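You operate a simulated robot arm through the tools that you are given. There is no shell and no other tool. Be economical: measure what you need, move in short steps, check, and stop when the job is done.

The job below is to be done with a simulated two-armed robot. You get a single attempt, and the scene is never put back.

## Task
Hold the green crate on the top of the long desk steady with one hand and put the red foam cover in it with the other.

Only the result counts: the job must be done as asked and must still hold three seconds after the hand-in. Knocking over, shifting, dropping, spilling or breaking anything else fails it. A push-on lid holds only when it is set on centred and level and pressed home; a screw cap is set on level and turned clockwise until tight.

## Robot
Two 7-joint arms with two-finger parallel grippers on one trunk, on a base that drives. Base frame: it is fixed to the floor where the robot stands at the start and does not move with it; the origin is under the middle of the robot, x ahead of it, y to its left, z up; the surface under the hand at the start is at about z = 0.73. Readings come in m, rad, newtons and seconds.
The left shoulder is at the start at [0.07, 0.177, 1.045], the right one opposite. With the tool pointing down near the work surface each hand reaches from about 0.28 to 0.74 m from the robot's upright axis, wherever it stands, measured 20 degrees to its own side. Places, roughly: red foam cover (8x8x10 cm) [0.8, 0, 0.8]. Payload 3.43 kg a hand.
Tool frame (each hand has its own): the origin (TCP) lies between the finger pads and is the grasp point; the fingertips stand 0.03 m ahead of it; z points along the fingers, y is the line along which they close. The gripper opens to 0.094 m. The fingers are 0.028 m wide and 0.01 m thick; the gripper's body (0.05 by 0.096 m) begins 0.055 m behind the TCP.
Orientation is that of the tool frame in the base frame, as [roll, pitch, yaw] about the fixed x, y, z axes, in that order (R = Rz(yaw) Ry(pitch) Rx(roll)). With the fingers straight down and closing along the base's y, the tool's x points along the base's -x, its y along +y and its z along -z.

## Interface
- The arms move only by the tool jog_arm. It takes "left_increments", "right_increments" or both (then of equal length, played together; a hand with none holds still); each is a list of rows, each an object (a shift or turn left out is 0, a gripper value left out holds the last) with "linear": the shift along the base's x, y, z in m, a list of three; "turn": the turn, a rotation vector about the base's x, y, z in rad, a list of three; "gripper": the gripper command, from -1 (shut) to 1 (fully open), values between in proportion. In form: [{"linear": [x, y, z], "turn": [wx, wy, wz], "gripper": gripper}, ...]. A call has 1 to 10 rows; each row shifts and turns the commanded pose from where the row before left it. Each row takes 0.2 s and may step no farther than 0.05 m and 0.15 rad from the row before; otherwise, or with a gripper value out of range, the whole call is refused. Where a pose cannot be reached the arm comes as near as it can. A force on the tool above 40 N (or 10 N above the force at the start of the call, whichever is more), or a blocked arm, ends the call early, and 0.2 s more pass. The fingers move at their own pace (about 0.153 m/s each) and stop on an object; they squeeze with about 33 N. The grip force told is the motor's: it shows also when the fingers shut on nothing. Time passes only in rows, and 0.2 s behind the last, so rows that do not move let the fingers close. The reply holds the time, the measured pose of the TCP, the force on the tool along the base axes, the opening and the grip force, in the units named above and with some noise, with the torque about the TCP (base axes, N m) and any sound that the robot's microphone picked up.
- Cameras (640 x 400 px; columns grow to the right, rows downward): "scene" is now at [0.122, -0.0483, 1.3582]; the picture's right is [-0.55, -0.83, 0.00], its down [-0.51, 0.34, -0.79] and it looks along [0.66, -0.44, -0.61] (base axes); focal length 269 px, centre (320, 200). "left" rides on the left gripper at [0.076, -0.014, -0.103] in its tool frame; the picture's right is [0.18, 0.98, 0.00], its down [-0.75, 0.14, -0.64] and it looks along [-0.63, 0.12, 0.77] (tool axes); focal length 243 px, centre (320, 200). "right" rides on the right gripper at [0.076, 0.014, -0.102] in its tool frame; the picture's right is [-0.18, 0.98, 0.00], its down [-0.75, -0.14, -0.64] and it looks along [-0.63, -0.12, 0.77] (tool axes); focal length 243 px, centre (320, 200). There is no depth. A picture from a camera that has moved, and an enlarged one, comes with that camera's place and axes in the base frame and with its lens.
- capture(camera): a new picture of that camera. The clock stands still meanwhile.
- slide_trunk(by): slides the trunk up (or, below 0, down) by that many m; the arms and the scene camera ride with it, the base frame stays. It gives what a move gives, with no picture.
- drive_base(legs): drives the robot by 1 to 6 legs, each [ahead, turn to the left] in m and rad, along the robot's own axes; the way and the turn of a leg run together, so that a leg with both is an arc; at most 1.5 m and 3.142 rad a leg. The arms and the cameras ride along, it lands a little off, and it stops where it bumps. It gives what a move gives.
- head_to(pan, tilt): turns the head with the scene camera to pan (to the left, within 1.501 rad either way) and tilt (down, from -0.506 to 1.204), counted from straight ahead of the robot. It gives what a move gives.
- zoom(camera, box): a new picture of the part [left, top, right, bottom] of that camera's present view, enlarged. The clock stands still meanwhile.
- sign_off(): hands the job in; it is judged then, once.

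Go step by step. Nothing tells you exact positions but the pictures and the camera data: compare them with the known pose of the tool, close in by small moves and look again before you grip or let go. The budget is 120 turns and 92 pictures, counting those below and the enlarged ones. Unless the task says otherwise, let go and move clear before handing in, and close with one line.

The tools are called after "Emit:" as a command line: name --argument value ..., lists and objects as JSON in quotes. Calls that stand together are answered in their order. jog_arm: Moves the arms, as the interface text tells. Its arguments: {"type":"object","properties":{"left_increments":{"type":"array","items":{"type":"object","properties":{"linear":{"type":"array","items":{"type":"number"}},"turn":{"type":"array","items":{"type":"number"}},"gripper":{"type":"number"}}}},"right_increments":{"type":"array","items":{"type":"object","properties":{"linear":{"type":"array","items":{"type":"number"}},"turn":{"type":"array","items":{"type":"number"}},"gripper":{"type":"number"}}}}},"required":[]} The other tools are called the same way: slide_trunk (by) slides the trunk up or down; drive_base (legs) drives the base; head_to (pan, tilt) turns the head that bears the scene camera; capture (camera) takes a picture; zoom (camera, box) takes an enlarged picture of a part of a camera's view; sign_off () hands the job in.

At the start:

```text
clock: 0.0
left_eef_pos: [0.5219, -0.0039, 1.083]
left_tool_rot: [-3.14, 0.0, -3.141]
left_force: [-0.3, -0.6, 0.5]
left_torque: [0.01, 0.01, 0.02]
left_opening: 0.0938
left_finger_force: 0.0
right_eef_pos: [0.3263, -0.4884, 1.0765]
right_tool_rot: [-3.141, -0.001, -3.141]
right_force: [-0.2, 0.6, -0.5]
right_torque: [0.01, -0.03, 0.02]
right_opening: 0.0942
right_finger_force: 0.1
trunk travel left (down, up): [-0.625, 0.215]
robot x, y, heading: [-0.0001, -0.0033, 0.0]
head pan, tilt: [-0.588, 0.661]
```

scene: 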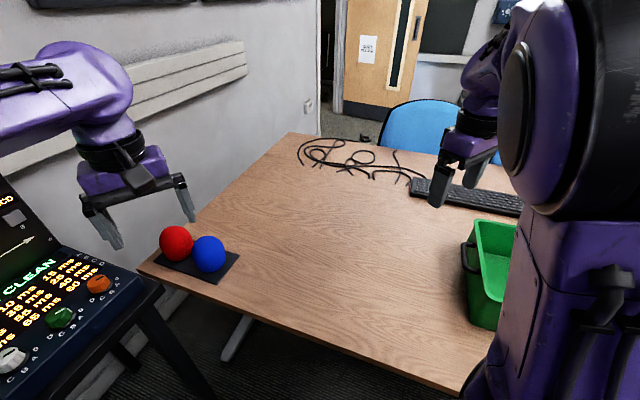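
right: 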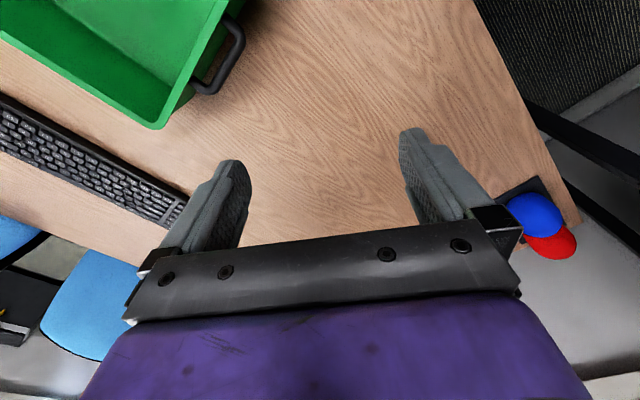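
left: 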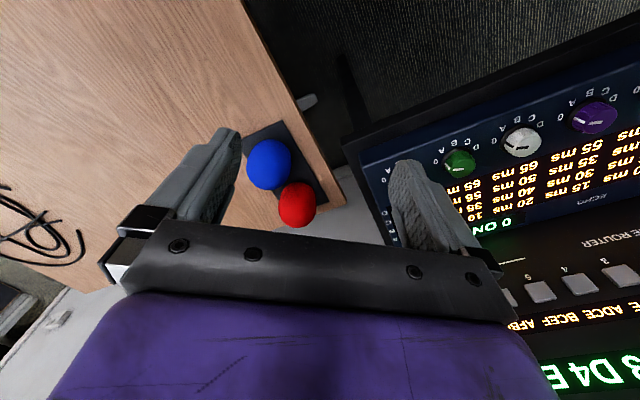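

The red and blue foam balls stand on a small dark base near (0.8, 0), and the green crate is on the right at about (0.25, -0.7). I'll look closer at both.

Emit:
zoom --camera "scene" --box '[120, 200, 280, 300]'

Emit:
head_to --pan -1.3 --tilt 0.8

Emit:
capture --camera "scene"

```text
4.00 times, centred on (200, 250) of scene
camera zoom: at [0.122, -0.0483, 1.3582], right [-0.55, -0.83, 0.0], down [-0.51, 0.34, -0.79], along [0.66, -0.44, -0.61], focal length 1075 px, centre (800, 0)
```

zoom: 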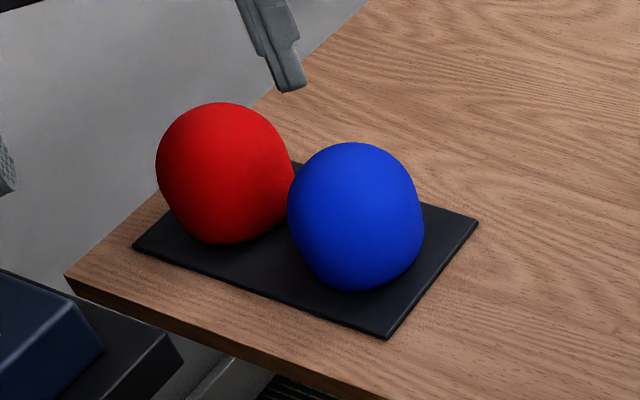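

```text
clock: 1.1
left_eef_pos: [0.5221, -0.0044, 1.0824]
left_tool_rot: [3.141, 0.0, -3.14]
left_force: [0.2, 0.8, 0.2]
left_torque: [0.04, 0.01, 0.01]
left_opening: 0.0941
left_finger_force: 0.1
right_eef_pos: [0.3251, -0.488, 1.0756]
right_tool_rot: [-3.141, -0.001, 3.141]
right_force: [-0.5, -0.2, 0.5]
right_torque: [-0.01, -0.01, -0.02]
right_opening: 0.0939
right_finger_force: 0.1
trunk travel left (down, up): [-0.625, 0.215]
robot x, y, heading: [-0.0009, 0.0011, -0.001]
head pan, tilt: [-1.3, 0.799]
```

```text
87 pictures are left
camera scene: at [0.0718, -0.0781, 1.3466], right [-0.96, -0.27, 0.0], down [-0.19, 0.69, -0.7], along [0.19, -0.67, -0.72], focal length 269 px, centre (320, 200)
```

scene: 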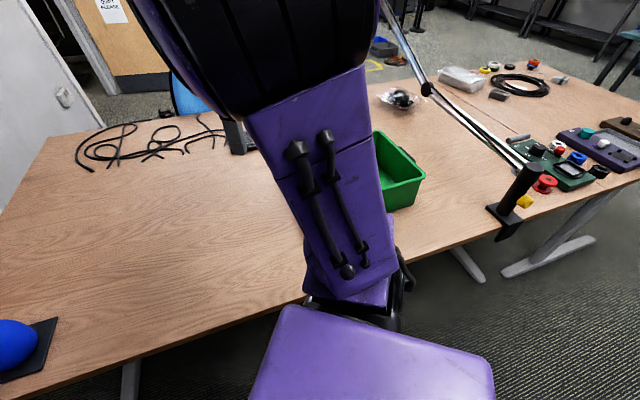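

I'd like to see the room around the base before driving, so I'll look ahead and down.

Emit:
head_to --pan 0.2 --tilt 0.95

Emit:
capture --camera "scene"

Emit:
head_to --pan -0.7 --tilt 1.15

Emit:
capture --camera "scene"

```text
clock: 2.7
left_eef_pos: [0.5213, -0.0032, 1.0826]
left_tool_rot: [3.141, 0.0, 3.14]
left_force: [-0.1, 0.3, -0.7]
left_torque: [-0.02, 0.01, 0.03]
left_opening: 0.0937
left_finger_force: 0.1
right_eef_pos: [0.3249, -0.4893, 1.0769]
right_tool_rot: [-3.142, -0.001, 3.141]
right_force: [-0.3, -0.2, -0.6]
right_torque: [-0.01, 0.01, 0.01]
right_opening: 0.0942
right_finger_force: 0.0
trunk travel left (down, up): [-0.625, 0.215]
robot x, y, heading: [-0.0014, 0.0007, -0.002]
head pan, tilt: [0.201, 0.949]
```

```text
86 pictures are left
camera scene: at [0.1214, 0.014, 1.3351], right [0.2, -0.98, 0.0], down [-0.8, -0.16, -0.58], along [0.57, 0.12, -0.81], focal length 269 px, centre (320, 200)
```

scene: 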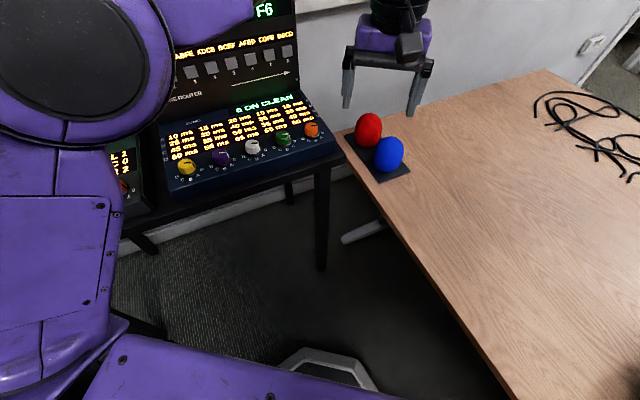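

```text
clock: 3.9
left_eef_pos: [0.5212, -0.0033, 1.0825]
left_tool_rot: [-3.142, 0.0, 3.141]
left_force: [0.1, 0.3, -0.8]
left_torque: [0.02, 0.02, 0.0]
left_opening: 0.0939
left_finger_force: 0.1
right_eef_pos: [0.3259, -0.488, 1.0762]
right_tool_rot: [-3.14, 0.0, 3.141]
right_force: [0.5, -0.5, -0.7]
right_torque: [0.0, 0.0, -0.01]
right_opening: 0.094
right_finger_force: 0.1
trunk travel left (down, up): [-0.625, 0.215]
robot x, y, heading: [0.0016, 0.0003, 0.006]
head pan, tilt: [-0.7, 1.15]
```

```text
85 pictures are left
camera scene: at [0.0958, -0.0387, 1.3218], right [-0.64, -0.77, 0.0], down [-0.7, 0.59, -0.41], along [0.31, -0.26, -0.91], focal length 269 px, centre (320, 200)
```

scene: 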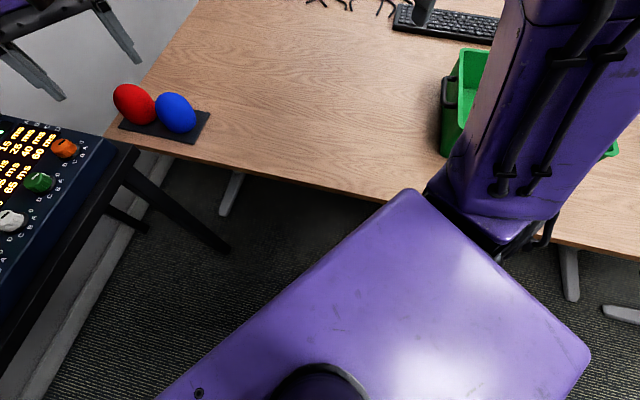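

There's room ahead: the base front is near x≈0.25 and the table leg near (0.64, 0.12). I'll drive 0.12 m ahead and turn slightly right so the left hand gets a comfortable reach to the red foam.

Emit:
drive_base --legs '[[0.12, 0], [0, -0.3]]'

Emit:
head_to --pan 0.2 --tilt 0.85

Emit:
capture --camera "scene"

Emit:
capture --camera "left"

Emit:
capture --camera "right"

```text
clock: 6.1
left_eef_pos: [0.6193, -0.1553, 1.0836]
left_tool_rot: [-3.141, -0.002, 2.846]
left_force: [-0.2, -1.2, 0.0]
left_torque: [0.01, -0.01, 0.01]
left_opening: 0.0942
left_finger_force: 0.1
right_eef_pos: [0.2899, -0.5609, 1.0758]
right_tool_rot: [3.14, 0.0, 2.846]
right_force: [-0.2, -0.8, -0.2]
right_torque: [0.02, 0.03, 0.02]
right_opening: 0.094
right_finger_force: 0.0
trunk travel left (down, up): [-0.625, 0.215]
robot x, y, heading: [0.12, -0.0012, -0.291]
head pan, tilt: [-0.7, 1.15]
```

```text
clock: 7.3
left_eef_pos: [0.6199, -0.1547, 1.0818]
left_tool_rot: [-3.141, -0.001, 2.846]
left_force: [1.6, -0.5, -0.5]
left_torque: [0.0, -0.01, 0.03]
left_opening: 0.0941
left_finger_force: 0.0
right_eef_pos: [0.2902, -0.5613, 1.0762]
right_tool_rot: [-3.141, -0.001, 2.846]
right_force: [-0.6, 0.0, -0.9]
right_torque: [-0.01, -0.01, 0.04]
right_opening: 0.0936
right_finger_force: 0.0
trunk travel left (down, up): [-0.625, 0.215]
robot x, y, heading: [0.1228, 0.0003, -0.3]
head pan, tilt: [0.201, 0.85]
```

```text
84 pictures are left
camera scene: at [0.2467, -0.0225, 1.3426], right [-0.1, -1.0, 0.0], down [-0.75, 0.07, -0.66], along [0.66, -0.06, -0.75], focal length 269 px, centre (320, 200)
```

scene: 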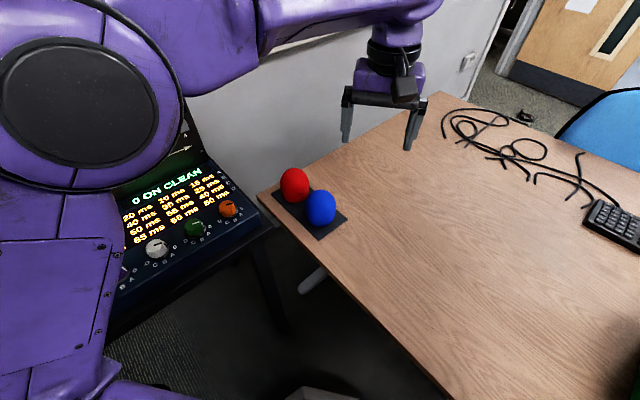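

```text
83 pictures are left
camera left: at [0.5424, -0.1479, 1.1864], right [0.11, 0.99, 0.0], down [0.76, -0.08, 0.64], along [0.64, -0.07, -0.77], focal length 243 px, centre (320, 200)
```

left: 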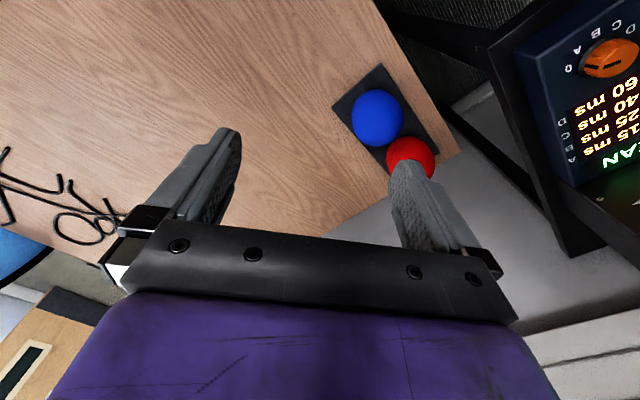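

```text
82 pictures are left
camera right: at [0.223, -0.5261, 1.1791], right [0.46, 0.89, 0.0], down [0.68, -0.35, 0.64], along [0.57, -0.3, -0.77], focal length 243 px, centre (320, 200)
```

right: 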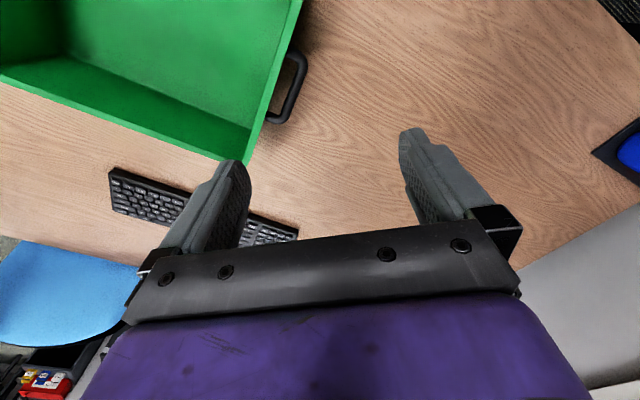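

The two views agree: red foam at about (0.797, -0.003, 0.79), blue at (0.705, -0.067). I'll move the left hand above the red one, turning it so the fingers clear the blue.

Emit:
jog_arm --left_increments '[{"linear": [0.035, 0.03, 0], "turn": [0, 0, 0.11], "gripper": 1}, {"linear": [0.035, 0.03, -0.03], "turn": [0, 0, 0.11]}, {"linear": [0.035, 0.03, -0.03], "turn": [0, 0, 0.11]}, {"linear": [0.036, 0.031, -0.03], "turn": [0, 0, 0.11]}, {"linear": [0.036, 0.031, -0.03]}, {}, {}]'

Emit:
capture --camera "left"

Emit:
capture --camera "scene"

```text
refused: row 2 steps farther than a row can; nothing moved
```

```text
81 pictures are left
camera left: at [0.5424, -0.1479, 1.1864], right [0.11, 0.99, 0.0], down [0.76, -0.08, 0.64], along [0.64, -0.07, -0.77], focal length 243 px, centre (320, 200)
```

left: 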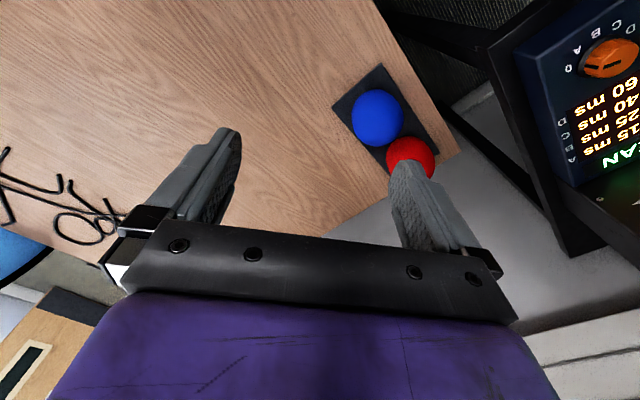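

```text
80 pictures are left
camera scene: at [0.2467, -0.0225, 1.3426], right [-0.1, -1.0, 0.0], down [-0.75, 0.07, -0.66], along [0.66, -0.06, -0.75], focal length 269 px, centre (320, 200)
```

scene: 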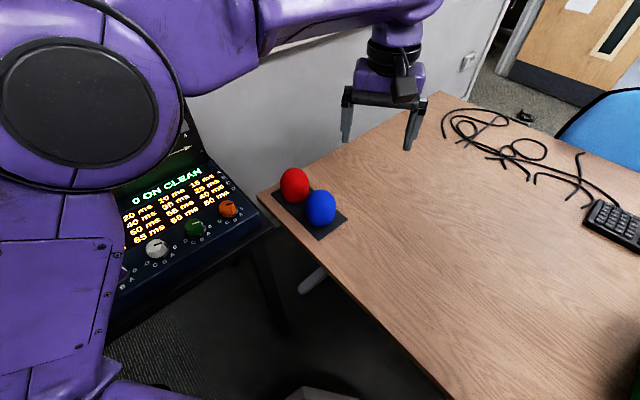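

The row step was a little over the limit; I'll split the same move into smaller rows.

Emit:
jog_arm --left_increments '[{"linear": [0.022, 0.019, -0.015], "turn": [0, 0, 0.06], "gripper": 1}, {"linear": [0.022, 0.019, -0.015], "turn": [0, 0, 0.06]}, {"linear": [0.022, 0.019, -0.015], "turn": [0, 0, 0.06]}, {"linear": [0.022, 0.019, -0.015], "turn": [0, 0, 0.06]}, {"linear": [0.022, 0.019, -0.015], "turn": [0, 0, 0.06]}, {"linear": [0.022, 0.019, -0.015], "turn": [0, 0, 0.06]}, {"linear": [0.022, 0.019, -0.015], "turn": [0, 0, 0.06]}, {"linear": [0.022, 0.019, -0.015], "turn": [0, 0, 0.03]}, {}]'

Emit:
capture --camera "left"

Emit:
capture --camera "scene"

```text
clock: 9.3
left_eef_pos: [0.7973, -0.0048, 0.9634]
left_tool_rot: [-3.14, 0.001, -2.985]
left_force: [0.2, 0.6, 0.4]
left_torque: [0.0, 0.0, 0.02]
left_opening: 0.0941
left_finger_force: 0.0
right_eef_pos: [0.2906, -0.5632, 1.0762]
right_tool_rot: [-3.14, 0.001, 2.846]
right_force: [-0.1, -0.2, -0.3]
right_torque: [0.04, -0.02, -0.01]
right_opening: 0.0941
right_finger_force: 0.1
trunk travel left (down, up): [-0.625, 0.215]
robot x, y, heading: [0.1222, 0.0031, -0.294]
head pan, tilt: [0.201, 0.85]
```

```text
79 pictures are left
camera left: at [0.7241, -0.0323, 1.0673], right [-0.33, 0.94, 0.0], down [0.72, 0.26, 0.64], along [0.61, 0.21, -0.77], focal length 243 px, centre (320, 200)
```

left: 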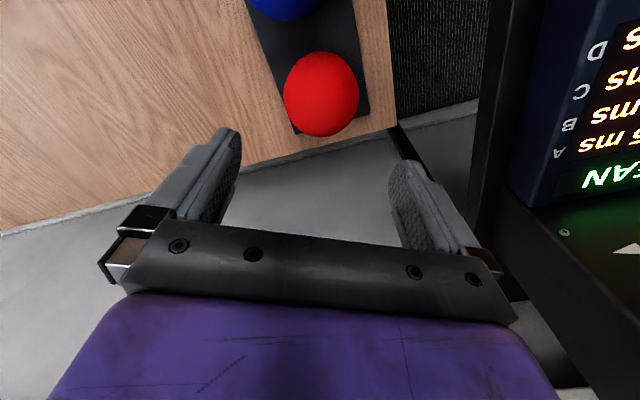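

```text
78 pictures are left
camera scene: at [0.2459, -0.0226, 1.3427], right [-0.09, -1.0, 0.0], down [-0.75, 0.07, -0.66], along [0.66, -0.06, -0.75], focal length 269 px, centre (320, 200)
```

scene: 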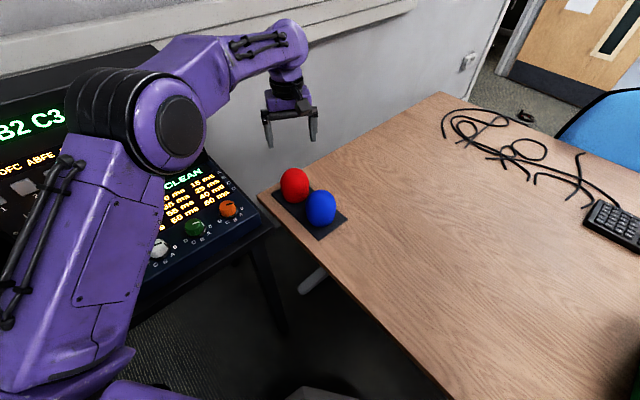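

The hand stands over the red foam (est. (0.799, -0.004)). I'll descend partly and check alignment and the elbow's clearance to the mixer.

Emit:
jog_arm --left_increments '[{"linear": [0, 0, -0.025]}, {"linear": [0, 0, -0.025]}, {"linear": [0.001, 0, -0.02]}, {}]'

Emit:
capture --camera "left"

Emit:
capture --camera "scene"

```text
clock: 10.3
left_eef_pos: [0.7972, -0.0046, 0.8923]
left_tool_rot: [-3.141, 0.0, -2.986]
left_force: [1.1, 0.0, 0.2]
left_torque: [0.04, 0.0, 0.02]
left_opening: 0.0942
left_finger_force: 0.0
right_eef_pos: [0.2898, -0.5631, 1.0759]
right_tool_rot: [-3.14, 0.002, 2.847]
right_force: [-0.1, 0.5, -0.8]
right_torque: [-0.03, -0.04, -0.01]
right_opening: 0.094
right_finger_force: 0.0
trunk travel left (down, up): [-0.625, 0.215]
robot x, y, heading: [0.1175, 0.0005, -0.295]
head pan, tilt: [0.201, 0.85]
```

```text
77 pictures are left
camera left: at [0.7244, -0.0308, 0.9962], right [-0.33, 0.94, 0.0], down [0.72, 0.26, 0.64], along [0.61, 0.21, -0.77], focal length 243 px, centre (320, 200)
```

left: 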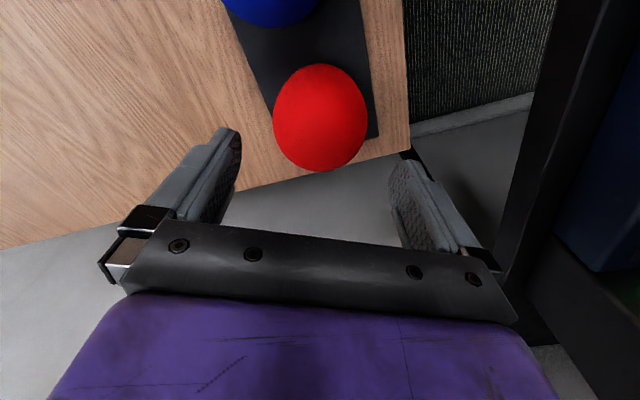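

```text
76 pictures are left
camera scene: at [0.2465, -0.0222, 1.3426], right [-0.09, -1.0, 0.0], down [-0.75, 0.07, -0.66], along [0.66, -0.06, -0.75], focal length 269 px, centre (320, 200)
```

scene: 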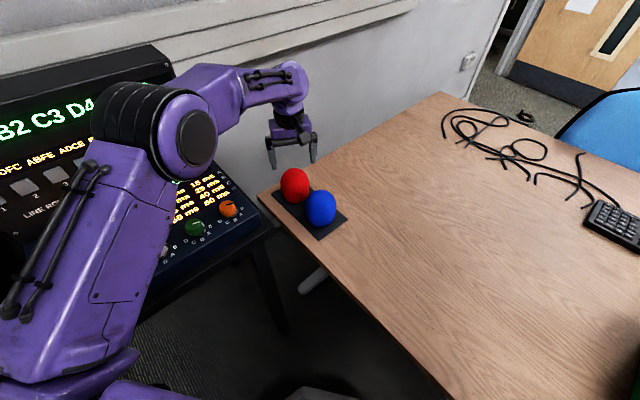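

Alignment is good (foam at about (0.80, -0.005)), and the elbow still looks well above the mixer. I descend to the grasp height.

Emit:
jog_arm --left_increments '[{"linear": [0.001, 0, -0.02]}, {"linear": [0.001, -0.0005, -0.02]}, {"linear": [0, 0, -0.02]}, {"linear": [0, 0, -0.015]}, {"linear": [0, 0, -0.015]}, {}]'

Emit:
capture --camera "left"

Emit:
capture --camera "scene"

```text
clock: 11.7
left_eef_pos: [0.7982, -0.0017, 0.8045]
left_tool_rot: [3.141, 0.0, -2.987]
left_force: [0.9, 0.3, 0.1]
left_torque: [0.03, -0.03, 0.03]
left_opening: 0.0941
left_finger_force: 0.0
right_eef_pos: [0.2907, -0.5619, 1.0762]
right_tool_rot: [3.141, -0.003, 2.847]
right_force: [-0.8, 0.3, -0.1]
right_torque: [-0.01, -0.01, 0.0]
right_opening: 0.0938
right_finger_force: 0.0
trunk travel left (down, up): [-0.625, 0.215]
robot x, y, heading: [0.1213, -0.0016, -0.292]
head pan, tilt: [0.201, 0.85]
```

```text
75 pictures are left
camera left: at [0.7253, -0.029, 0.9083], right [-0.33, 0.94, 0.0], down [0.72, 0.26, 0.64], along [0.61, 0.21, -0.77], focal length 243 px, centre (320, 200)
```

left: 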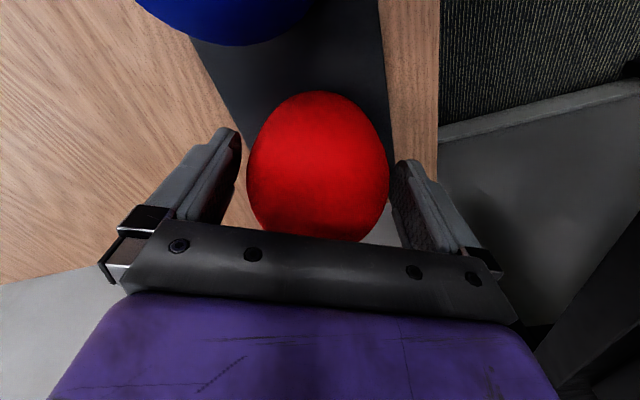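

```text
74 pictures are left
camera scene: at [0.2466, -0.0222, 1.3426], right [-0.09, -1.0, 0.0], down [-0.75, 0.07, -0.66], along [0.66, -0.06, -0.75], focal length 269 px, centre (320, 200)
```

scene: 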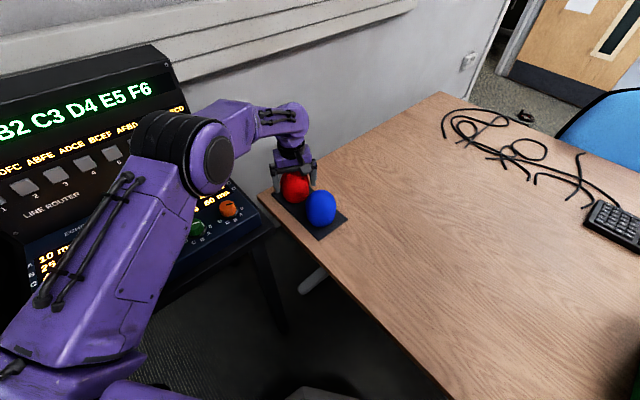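

The foam sits centred between the fingers. Closing and lifting a little.

Emit:
jog_arm --left_increments '[{"gripper": -1}, {}, {}, {}]'

Emit:
jog_arm --left_increments '[{"linear": [0, 0, 0.02]}, {"linear": [0, 0, 0.03]}, {"linear": [0, 0, 0.03]}, {"linear": [0, 0, 0.03]}, {}]'

Emit:
capture --camera "left"

Emit:
capture --camera "scene"

```text
clock: 12.7
left_eef_pos: [0.7988, -0.0022, 0.8049]
left_tool_rot: [-3.141, 0.001, -2.987]
left_force: [0.0, 0.1, 0.5]
left_torque: [0.03, -0.01, 0.01]
left_opening: 0.078
left_finger_force: 33.2
right_eef_pos: [0.2903, -0.5618, 1.0763]
right_tool_rot: [-3.14, -0.001, 2.846]
right_force: [0.1, -0.5, -0.1]
right_torque: [0.02, 0.01, -0.01]
right_opening: 0.094
right_finger_force: 0.0
trunk travel left (down, up): [-0.625, 0.215]
robot x, y, heading: [0.1206, 0.0018, -0.297]
head pan, tilt: [0.201, 0.85]
```

```text
clock: 13.9
left_eef_pos: [0.8004, -0.0042, 0.9126]
left_tool_rot: [3.14, 0.001, -2.987]
left_force: [-0.2, 0.3, -0.1]
left_torque: [-0.03, 0.0, 0.0]
left_opening: 0.0778
left_finger_force: 32.4
right_eef_pos: [0.2912, -0.5612, 1.0759]
right_tool_rot: [-3.141, 0.001, 2.847]
right_force: [-0.1, -0.5, -0.6]
right_torque: [0.0, 0.01, -0.01]
right_opening: 0.0941
right_finger_force: 0.0
trunk travel left (down, up): [-0.625, 0.215]
robot x, y, heading: [0.1215, -0.0002, -0.29]
head pan, tilt: [0.201, 0.85]
```

```text
73 pictures are left
camera left: at [0.7266, -0.0312, 1.0174], right [-0.33, 0.94, 0.0], down [0.72, 0.26, 0.64], along [0.6, 0.21, -0.77], focal length 243 px, centre (320, 200)
```

left: 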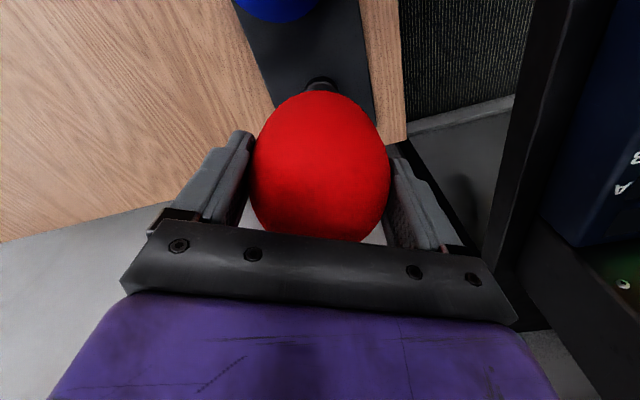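

```text
72 pictures are left
camera scene: at [0.2473, -0.0222, 1.3425], right [-0.09, -1.0, 0.0], down [-0.75, 0.07, -0.66], along [0.66, -0.06, -0.75], focal length 269 px, centre (320, 200)
```

scene: 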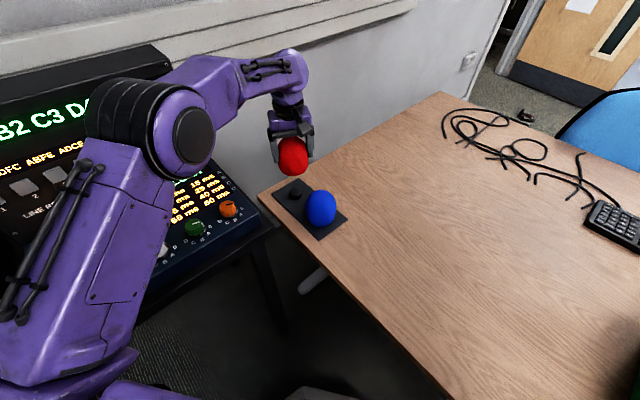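

The foam is held and off its peg. I lift and retract the left hand, then look to the right at the crate and boom before driving.

Emit:
jog_arm --left_increments '[{"linear": [-0.022, -0.019, 0.03], "turn": [0, 0, -0.05]}, {"linear": [-0.022, -0.019, 0.03], "turn": [0, 0, -0.05]}, {"linear": [-0.022, -0.019, 0.03], "turn": [0, 0, -0.05]}, {"linear": [-0.022, -0.019, 0.03], "turn": [0, 0, -0.05]}, {"linear": [-0.022, -0.019, 0.03], "turn": [0, 0, -0.05]}, {"linear": [-0.022, -0.019, 0.03], "turn": [0, 0, -0.05]}, {"linear": [-0.022, -0.019, 0], "turn": [0, 0, -0.05]}, {"linear": [-0.022, -0.019, 0], "turn": [0, 0, -0.05]}, {}]'

Emit:
head_to --pan -1.1 --tilt 0.5

Emit:
capture --camera "scene"

Emit:
head_to --pan -0.5 --tilt 0.8

Emit:
capture --camera "scene"

```text
clock: 15.9
left_eef_pos: [0.6229, -0.1549, 1.0948]
left_tool_rot: [-3.141, 0.001, 2.898]
left_force: [-0.2, 0.3, -0.3]
left_torque: [-0.02, -0.01, 0.01]
left_opening: 0.0776
left_finger_force: 33.6
right_eef_pos: [0.2911, -0.562, 1.0755]
right_tool_rot: [3.14, -0.001, 2.846]
right_force: [-0.9, 0.3, -0.1]
right_torque: [-0.02, 0.03, -0.03]
right_opening: 0.0941
right_finger_force: 0.1
trunk travel left (down, up): [-0.625, 0.215]
robot x, y, heading: [0.119, -0.0009, -0.299]
head pan, tilt: [0.201, 0.85]
```

```text
clock: 17.3
left_eef_pos: [0.6232, -0.1538, 1.095]
left_tool_rot: [-3.141, 0.0, 2.899]
left_force: [0.0, 0.9, 0.3]
left_torque: [0.0, -0.02, -0.01]
left_opening: 0.0776
left_finger_force: 33.3
right_eef_pos: [0.2902, -0.5621, 1.0763]
right_tool_rot: [3.141, -0.001, 2.846]
right_force: [-0.2, -0.1, -0.2]
right_torque: [0.01, 0.01, 0.02]
right_opening: 0.0938
right_finger_force: 0.0
trunk travel left (down, up): [-0.625, 0.215]
robot x, y, heading: [0.1218, 0.0028, -0.294]
head pan, tilt: [-1.1, 0.499]
```

```text
71 pictures are left
camera scene: at [0.185, -0.1045, 1.3726], right [-0.98, -0.18, 0.0], down [-0.08, 0.47, -0.88], along [0.15, -0.86, -0.48], focal length 269 px, centre (320, 200)
```

scene: 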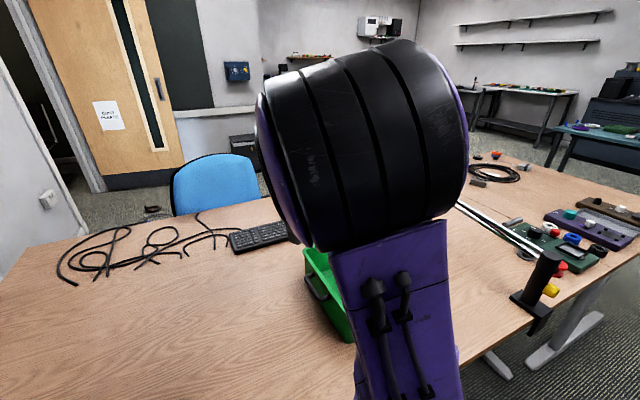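

```text
clock: 18.3
left_eef_pos: [0.6221, -0.1558, 1.0956]
left_tool_rot: [3.141, 0.002, 2.897]
left_force: [-0.4, -1.0, -0.1]
left_torque: [-0.02, 0.05, 0.01]
left_opening: 0.0775
left_finger_force: 33.2
right_eef_pos: [0.2912, -0.5627, 1.076]
right_tool_rot: [3.141, 0.002, 2.846]
right_force: [0.3, 0.3, 0.0]
right_torque: [-0.02, -0.02, 0.02]
right_opening: 0.0941
right_finger_force: 0.1
trunk travel left (down, up): [-0.625, 0.215]
robot x, y, heading: [0.1216, -0.0011, -0.294]
head pan, tilt: [-0.499, 0.799]
```

```text
70 pictures are left
camera scene: at [0.2254, -0.0726, 1.3467], right [-0.71, -0.7, 0.0], down [-0.5, 0.51, -0.7], along [0.49, -0.5, -0.72], focal length 269 px, centre (320, 200)
```

scene: 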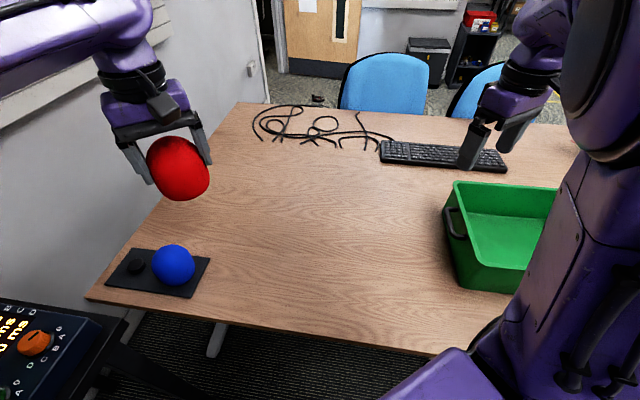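

The crate's left wall runs about (0.205,-0.53)–(0.348,-0.726), square with the desk. My right arm hides a boom near it, so I'll draw that arm in and look again.

Emit:
jog_arm --right_increments '[{"linear": [0.0137, 0.033, 0]}, {"linear": [0.0137, 0.033, 0]}, {"linear": [0.0137, 0.033, 0]}, {"linear": [0.0137, 0.033, 0]}, {"linear": [0.0137, 0.033, 0]}, {"linear": [0.0137, 0.033, 0]}, {"linear": [0.0137, 0.033, 0]}, {}]'

Emit:
head_to --pan -1.2 --tilt 0.5

Emit:
capture --camera "scene"

```text
clock: 20.1
left_eef_pos: [0.621, -0.1547, 1.0939]
left_tool_rot: [3.141, 0.001, 2.897]
left_force: [0.2, -0.1, -0.8]
left_torque: [-0.01, 0.02, 0.01]
left_opening: 0.0773
left_finger_force: 33.1
right_eef_pos: [0.4422, -0.4243, 1.0599]
right_tool_rot: [3.125, 0.0, 2.841]
right_force: [-0.1, -0.5, -0.6]
right_torque: [0.02, 0.03, -0.03]
right_opening: 0.0942
right_finger_force: 0.1
right hand out of reach, approached as far as the arm can: row 2, 3, 4, 5, 6, 7
trunk travel left (down, up): [-0.625, 0.215]
robot x, y, heading: [0.1189, 0.0029, -0.289]
head pan, tilt: [-0.499, 0.799]
```

```text
clock: 21.2
left_eef_pos: [0.6229, -0.1544, 1.0938]
left_tool_rot: [-3.141, 0.0, 2.898]
left_force: [0.2, -0.4, -0.5]
left_torque: [-0.03, -0.02, 0.01]
left_opening: 0.0768
left_finger_force: 32.6
right_eef_pos: [0.4427, -0.4234, 1.0592]
right_tool_rot: [3.123, -0.001, 2.844]
right_force: [-0.8, -0.4, 0.2]
right_torque: [-0.01, -0.01, 0.02]
right_opening: 0.0941
right_finger_force: 0.0
trunk travel left (down, up): [-0.625, 0.215]
robot x, y, heading: [0.1231, -0.0034, -0.293]
head pan, tilt: [-1.201, 0.499]
```

```text
69 pictures are left
camera scene: at [0.1759, -0.1057, 1.3725], right [-1.0, -0.08, 0.0], down [-0.04, 0.48, -0.88], along [0.07, -0.88, -0.48], focal length 269 px, centre (320, 200)
```

scene: 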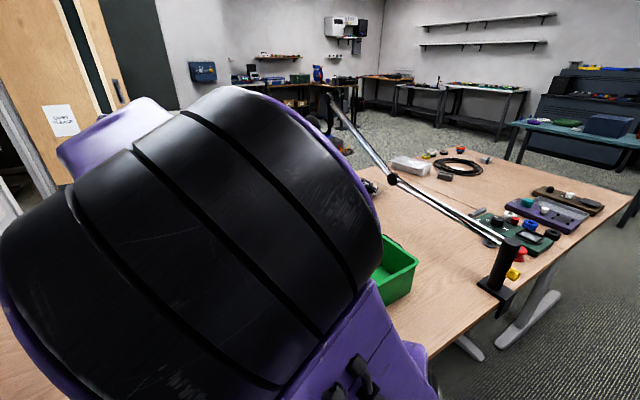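

From two views the boom's joint is at about (-0.05, -1.19, 0.9), beyond the crate, and its post is at (-0.32, -0.77); both stay outside my sweep. I turn right, drive along the desk edge, and turn back to face the crate.

Emit:
drive_base --legs '[[0, -0.65]]'

Emit:
head_to --pan -1.3 --tilt 0.9

Emit:
capture --camera "scene"

Emit:
head_to --pan -0.1 --tilt 0.85

Emit:
capture --camera "scene"

```text
clock: 23.4
left_eef_pos: [0.4199, -0.4313, 1.0948]
left_tool_rot: [-3.141, 0.0, 2.233]
left_force: [-0.5, 0.3, -0.2]
left_torque: [0.01, 0.0, 0.03]
left_opening: 0.0768
left_finger_force: 32.9
right_eef_pos: [0.1126, -0.5319, 1.06]
right_tool_rot: [3.124, -0.001, 2.18]
right_force: [-0.6, 0.1, 0.1]
right_torque: [-0.02, 0.0, 0.0]
right_opening: 0.0941
right_finger_force: 0.1
trunk travel left (down, up): [-0.625, 0.215]
robot x, y, heading: [0.1184, 0.0017, -0.961]
head pan, tilt: [-1.201, 0.499]
```

```text
clock: 24.3
left_eef_pos: [0.4212, -0.4308, 1.0953]
left_tool_rot: [3.141, 0.0, 2.232]
left_force: [0.8, -0.5, 0.7]
left_torque: [0.03, 0.01, -0.01]
left_opening: 0.0767
left_finger_force: 33.2
right_eef_pos: [0.1121, -0.5312, 1.0597]
right_tool_rot: [3.121, -0.002, 2.178]
right_force: [0.2, -0.4, 0.2]
right_torque: [-0.01, 0.01, 0.0]
right_opening: 0.094
right_finger_force: 0.0
trunk travel left (down, up): [-0.625, 0.215]
robot x, y, heading: [0.1219, -0.001, -0.957]
head pan, tilt: [-1.3, 0.901]
```

```text
68 pictures are left
camera scene: at [0.1018, -0.0996, 1.3388], right [-0.77, 0.64, 0.0], down [0.5, 0.6, -0.62], along [-0.4, -0.48, -0.78], focal length 269 px, centre (320, 200)
```

scene: 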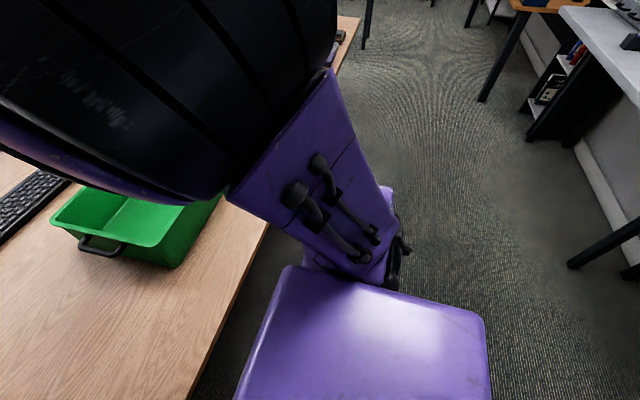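

```text
clock: 25.7
left_eef_pos: [0.4204, -0.4297, 1.0953]
left_tool_rot: [3.142, 0.001, 2.232]
left_force: [-0.4, 0.6, 0.5]
left_torque: [0.01, -0.01, -0.02]
left_opening: 0.0768
left_finger_force: 33.5
right_eef_pos: [0.1122, -0.5313, 1.0588]
right_tool_rot: [3.119, -0.001, 2.179]
right_force: [0.4, -1.0, -0.1]
right_torque: [0.01, -0.02, -0.04]
right_opening: 0.0939
right_finger_force: 0.0
trunk travel left (down, up): [-0.625, 0.215]
robot x, y, heading: [0.1201, -0.0009, -0.958]
head pan, tilt: [-0.099, 0.85]
```

```text
67 pictures are left
camera scene: at [0.1879, -0.1095, 1.3426], right [-0.87, -0.49, 0.0], down [-0.37, 0.66, -0.66], along [0.32, -0.58, -0.75], focal length 269 px, centre (320, 200)
```

scene: 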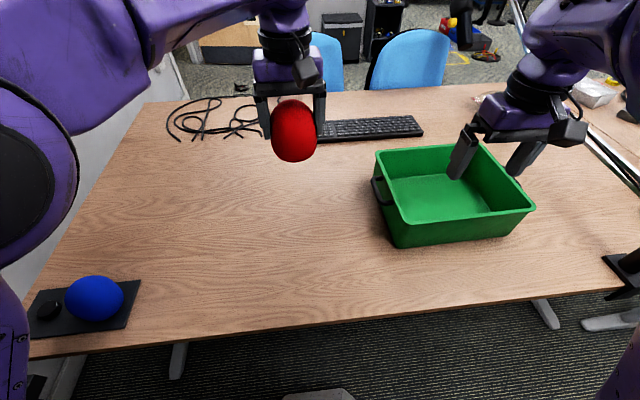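

The floor to the right is clear and the crate is fully in view: rim about 0.33 × 0.27 m, centred near (0.14, -0.75), rim height about 0.835. I'll raise the trunk a bit for safe clearance, then turn, drive and turn back to put the crate straight ahead.

Emit:
slide_trunk --by 0.1

Emit:
drive_base --legs '[[0, -1.413], [0.385, 0], [0, 1.44]]'

Emit:
head_to --pan 0.0 --tilt 0.95

Emit:
capture --camera "scene"

```text
clock: 27.0
left_eef_pos: [0.4212, -0.4323, 1.1942]
left_tool_rot: [3.141, 0.0, 2.233]
left_force: [0.1, 0.1, 0.2]
left_torque: [-0.02, -0.04, -0.01]
left_opening: 0.0765
left_finger_force: 33.2
right_eef_pos: [0.1127, -0.5312, 1.1597]
right_tool_rot: [3.121, -0.001, 2.178]
right_force: [0.5, 0.2, -0.7]
right_torque: [0.04, -0.02, 0.0]
right_opening: 0.0938
right_finger_force: 0.1
trunk travel left (down, up): [-0.725, 0.115]
robot x, y, heading: [0.1233, -0.0002, -0.953]
head pan, tilt: [-0.099, 0.85]
```

```text
clock: 36.5
left_eef_pos: [0.1502, -0.6864, 1.1949]
left_tool_rot: [3.142, -0.001, 2.255]
left_force: [-0.2, -0.5, 0.1]
left_torque: [0.02, 0.01, 0.02]
left_opening: 0.0766
left_finger_force: 33.1
right_eef_pos: [-0.1571, -0.7931, 1.1592]
right_tool_rot: [3.121, -0.003, 2.2]
right_force: [0.9, 0.3, -0.1]
right_torque: [0.02, 0.0, 0.01]
right_opening: 0.0941
right_finger_force: 0.0
trunk travel left (down, up): [-0.725, 0.115]
robot x, y, heading: [-0.1637, -0.2608, -0.938]
head pan, tilt: [-0.099, 0.85]
```

```text
clock: 37.2
left_eef_pos: [0.1484, -0.6857, 1.1961]
left_tool_rot: [3.141, 0.0, 2.257]
left_force: [0.5, 0.7, 0.3]
left_torque: [0.02, 0.0, 0.01]
left_opening: 0.0765
left_finger_force: 32.7
right_eef_pos: [-0.1569, -0.7924, 1.1592]
right_tool_rot: [3.119, -0.003, 2.201]
right_force: [0.6, 1.1, 1.0]
right_torque: [0.02, 0.0, 0.01]
right_opening: 0.0939
right_finger_force: 0.2
trunk travel left (down, up): [-0.725, 0.115]
robot x, y, heading: [-0.1617, -0.262, -0.933]
head pan, tilt: [0.0, 0.949]
```

```text
66 pictures are left
camera scene: at [-0.0879, -0.3608, 1.4351], right [-0.81, -0.59, 0.0], down [-0.48, 0.65, -0.58], along [0.35, -0.47, -0.81], focal length 269 px, centre (320, 200)
```

scene: 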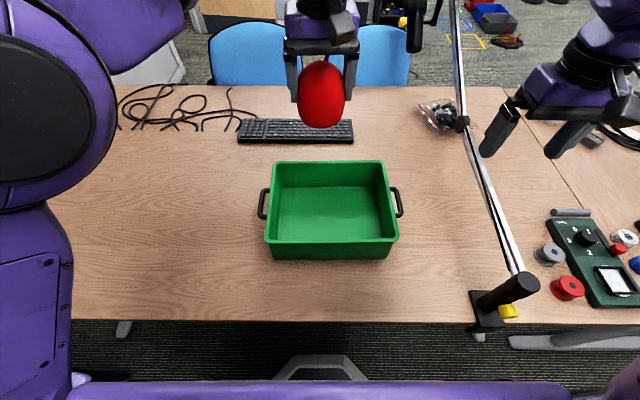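

The crate is straight ahead: rim height about 0.858, corners NL (0.193,-0.519), NR (-0.059,-0.714), FL (0.347,-0.724), FR (0.093,-0.92). The boom runs to the right of it, clear. Now I'll move the right hand above the right wall, near its front corner and clear of the handle, starting with a small move to check the commanded pose.

Emit:
jog_arm --right_increments '[{"linear": [0.02, 0.01, 0], "gripper": 1}, {}]'

```text
clock: 37.8
left_eef_pos: [0.1485, -0.686, 1.1945]
left_tool_rot: [-3.141, -0.001, 2.256]
left_force: [-0.5, 0.3, -0.3]
left_torque: [-0.01, -0.02, 0.02]
left_opening: 0.0766
left_finger_force: 33.0
right_eef_pos: [-0.1389, -0.788, 1.1578]
right_tool_rot: [3.101, -0.006, 2.195]
right_force: [-0.3, -0.4, 0.4]
right_torque: [0.0, -0.02, -0.01]
right_opening: 0.094
right_finger_force: 0.1
right hand out of reach, approached as far as the arm can: row 1
trunk travel left (down, up): [-0.725, 0.115]
robot x, y, heading: [-0.1645, -0.2646, -0.938]
head pan, tilt: [0.0, 0.949]
```

It's at the edge of reach because it is so high; I'll lower it while moving toward the wall.

Emit:
jog_arm --right_increments '[{"linear": [0.0, 0.0, -0.04]}, {"linear": [0.0, 0.0, -0.04]}, {"linear": [0.02, 0.01, -0.04]}, {"linear": [0.02, 0.01, -0.03]}, {}]'

Emit:
capture --camera "right"

Emit:
capture --camera "scene"

```text
clock: 39.0
left_eef_pos: [0.1483, -0.6851, 1.196]
left_tool_rot: [3.141, -0.001, 2.256]
left_force: [-1.2, -0.2, -0.1]
left_torque: [0.01, 0.0, -0.03]
left_opening: 0.0765
left_finger_force: 33.0
right_eef_pos: [-0.0965, -0.7663, 1.0067]
right_tool_rot: [3.121, -0.003, 2.201]
right_force: [-0.5, -0.5, -0.6]
right_torque: [-0.03, -0.01, 0.04]
right_opening: 0.094
right_finger_force: 0.0
trunk travel left (down, up): [-0.725, 0.115]
robot x, y, heading: [-0.164, -0.2604, -0.936]
head pan, tilt: [0.0, 0.949]
```

```text
65 pictures are left
camera right: at [-0.1301, -0.6979, 1.1104], right [0.9, 0.43, 0.02], down [0.32, -0.7, 0.64], along [0.29, -0.57, -0.77], focal length 243 px, centre (320, 200)
```

right: 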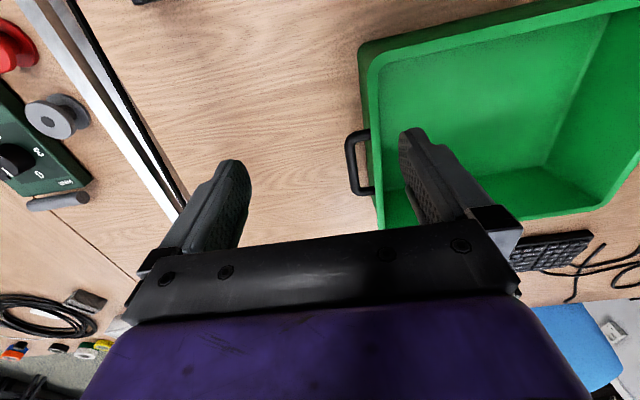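

```text
64 pictures are left
camera scene: at [-0.0891, -0.3608, 1.4351], right [-0.81, -0.59, 0.0], down [-0.48, 0.65, -0.58], along [0.35, -0.47, -0.81], focal length 269 px, centre (320, 200)
```

scene: 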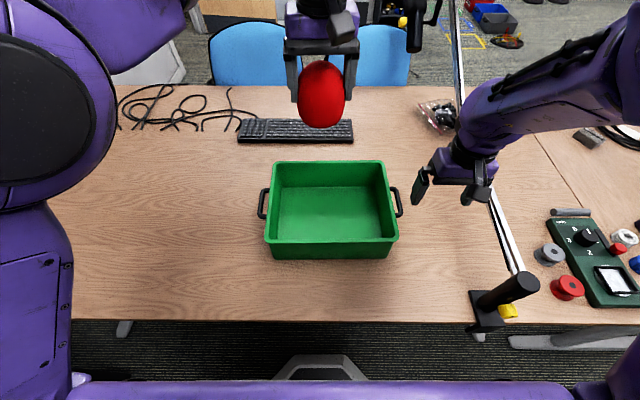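

The right wall's front stretch is near (-0.043,-0.736), and the handle starts about 4 cm beyond. I'll move over it, square up slightly and come down to just above the rim.

Emit:
jog_arm --right_increments '[{"linear": [0.018, 0.01, 0], "turn": [-0.012, 0.017, 0.03]}, {"linear": [0.018, 0.01, 0]}, {"linear": [0.0175, 0.01, 0]}, {"linear": [0, 0, -0.03]}, {"linear": [0, 0, -0.03]}, {"linear": [0, 0, -0.02]}, {}]'

Emit:
capture --camera "right"

Emit:
capture --camera "scene"

```text
clock: 40.6
left_eef_pos: [0.1468, -0.6848, 1.1948]
left_tool_rot: [3.141, 0.0, 2.256]
left_force: [-0.4, -0.4, -0.5]
left_torque: [-0.01, 0.02, -0.01]
left_opening: 0.0764
left_finger_force: 32.9
right_eef_pos: [-0.0399, -0.7396, 0.928]
right_tool_rot: [-3.141, -0.003, 2.232]
right_force: [-0.1, 0.1, 0.4]
right_torque: [-0.01, -0.03, -0.01]
right_opening: 0.0939
right_finger_force: 0.0
trunk travel left (down, up): [-0.725, 0.115]
robot x, y, heading: [-0.1576, -0.2598, -0.932]
head pan, tilt: [0.0, 0.949]
```

```text
63 pictures are left
camera right: at [-0.0752, -0.6705, 1.0311], right [0.89, 0.46, 0.0], down [0.35, -0.68, 0.64], along [0.29, -0.57, -0.77], focal length 243 px, centre (320, 200)
```

right: 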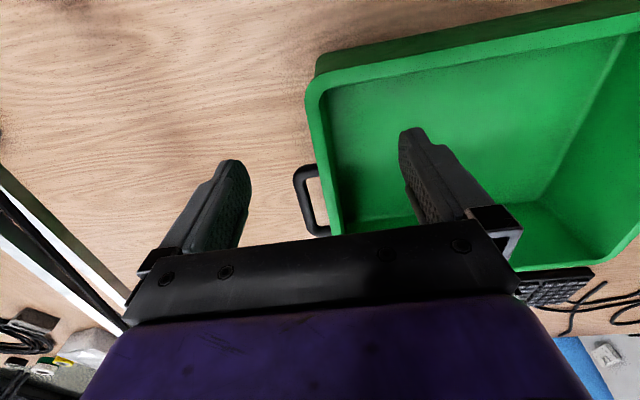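

```text
62 pictures are left
camera scene: at [-0.0882, -0.3607, 1.4351], right [-0.81, -0.59, 0.0], down [-0.48, 0.65, -0.58], along [0.35, -0.47, -0.81], focal length 269 px, centre (320, 200)
```

scene: 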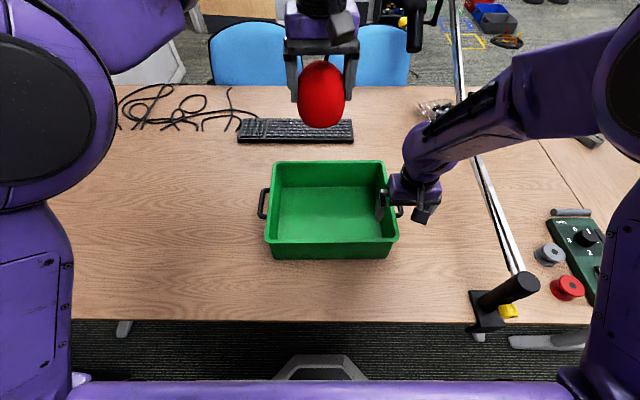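

The TCP is right over the wall, about 3 cm from the corner and clear of the handle. I nudge along the wall, descend over the rim, and check.

Emit:
jog_arm --right_increments '[{"linear": [0.004, -0.006, -0.02]}, {"linear": [0, 0, -0.02]}, {"linear": [0, 0, -0.02]}, {"linear": [0, 0, -0.018]}, {}]'

Emit:
capture --camera "right"

Emit:
zoom --camera "scene" --box '[240, 110, 560, 310]'

```text
clock: 41.8
left_eef_pos: [0.1479, -0.6858, 1.1959]
left_tool_rot: [-3.141, 0.0, 2.257]
left_force: [0.1, -0.4, 0.1]
left_torque: [-0.02, -0.01, -0.01]
left_opening: 0.0761
left_finger_force: 32.7
right_eef_pos: [-0.0395, -0.7449, 0.8505]
right_tool_rot: [-3.141, -0.001, 2.23]
right_force: [0.8, -0.1, -0.2]
right_torque: [0.0, 0.02, 0.0]
right_opening: 0.0941
right_finger_force: 0.0
trunk travel left (down, up): [-0.725, 0.115]
robot x, y, heading: [-0.1628, -0.2587, -0.933]
head pan, tilt: [0.0, 0.949]
```

```text
61 pictures are left
camera right: at [-0.073, -0.6759, 0.9535], right [0.89, 0.46, 0.0], down [0.35, -0.68, 0.64], along [0.29, -0.57, -0.77], focal length 243 px, centre (320, 200)
```

right: 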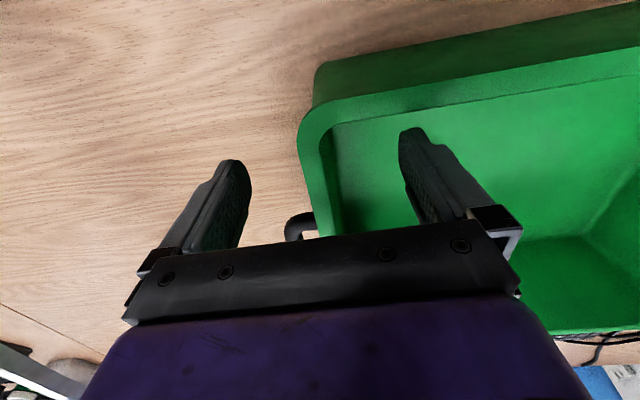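

```text
2.00 times, centred on (400, 210) of scene
camera zoom: at [-0.0884, -0.3603, 1.4352], right [-0.81, -0.59, 0.0], down [-0.48, 0.65, -0.58], along [0.35, -0.47, -0.81], focal length 538 px, centre (160, 180)
```

zoom: 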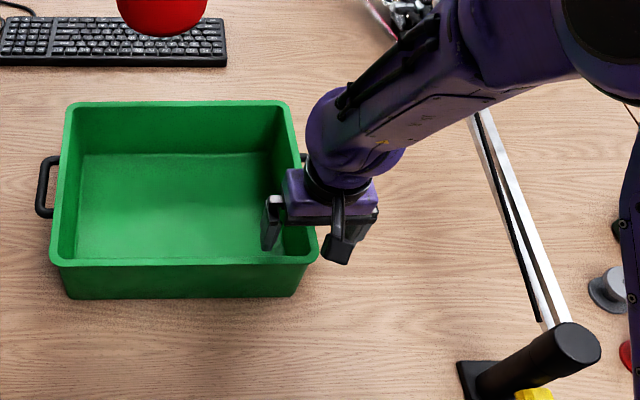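

The fingers straddle the wall nearly symmetrically. I close the right hand to hold the crate.

Emit:
jog_arm --right_increments '[{"gripper": 0.4}, {"gripper": -0.2}, {"gripper": -1}, {}, {}]'

Emit:
capture --camera "right"

Emit:
capture --camera "scene"

```text
clock: 43.0
left_eef_pos: [0.149, -0.6857, 1.1948]
left_tool_rot: [-3.141, -0.001, 2.257]
left_force: [0.1, -0.2, -0.8]
left_torque: [-0.01, 0.01, -0.01]
left_opening: 0.0767
left_finger_force: 32.9
right_eef_pos: [-0.0378, -0.7449, 0.8504]
right_tool_rot: [3.141, -0.004, 2.231]
right_force: [1.2, 0.2, 0.2]
right_torque: [-0.15, -0.12, -0.47]
right_opening: 0.0092
right_finger_force: 32.9
trunk travel left (down, up): [-0.725, 0.115]
robot x, y, heading: [-0.1624, -0.263, -0.932]
head pan, tilt: [0.0, 0.949]
```

```text
59 pictures are left
camera right: at [-0.0726, -0.6761, 0.9536], right [0.89, 0.46, 0.0], down [0.35, -0.68, 0.64], along [0.29, -0.57, -0.77], focal length 243 px, centre (320, 200)
```

right: 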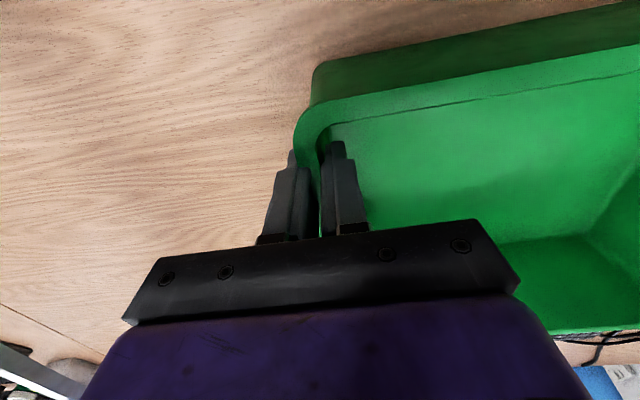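

```text
58 pictures are left
camera scene: at [-0.0879, -0.3607, 1.4351], right [-0.81, -0.59, 0.0], down [-0.48, 0.65, -0.58], along [0.35, -0.47, -0.81], focal length 269 px, centre (320, 200)
```

scene: 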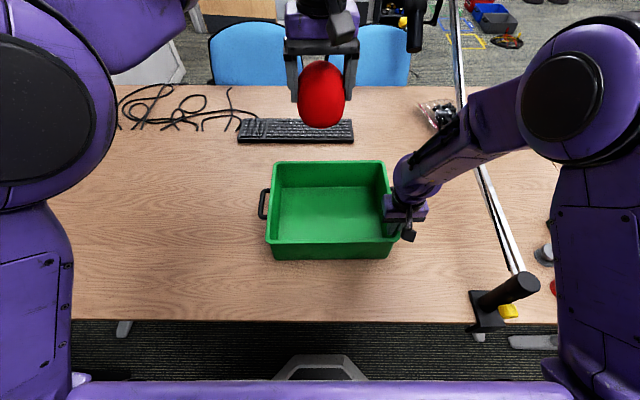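

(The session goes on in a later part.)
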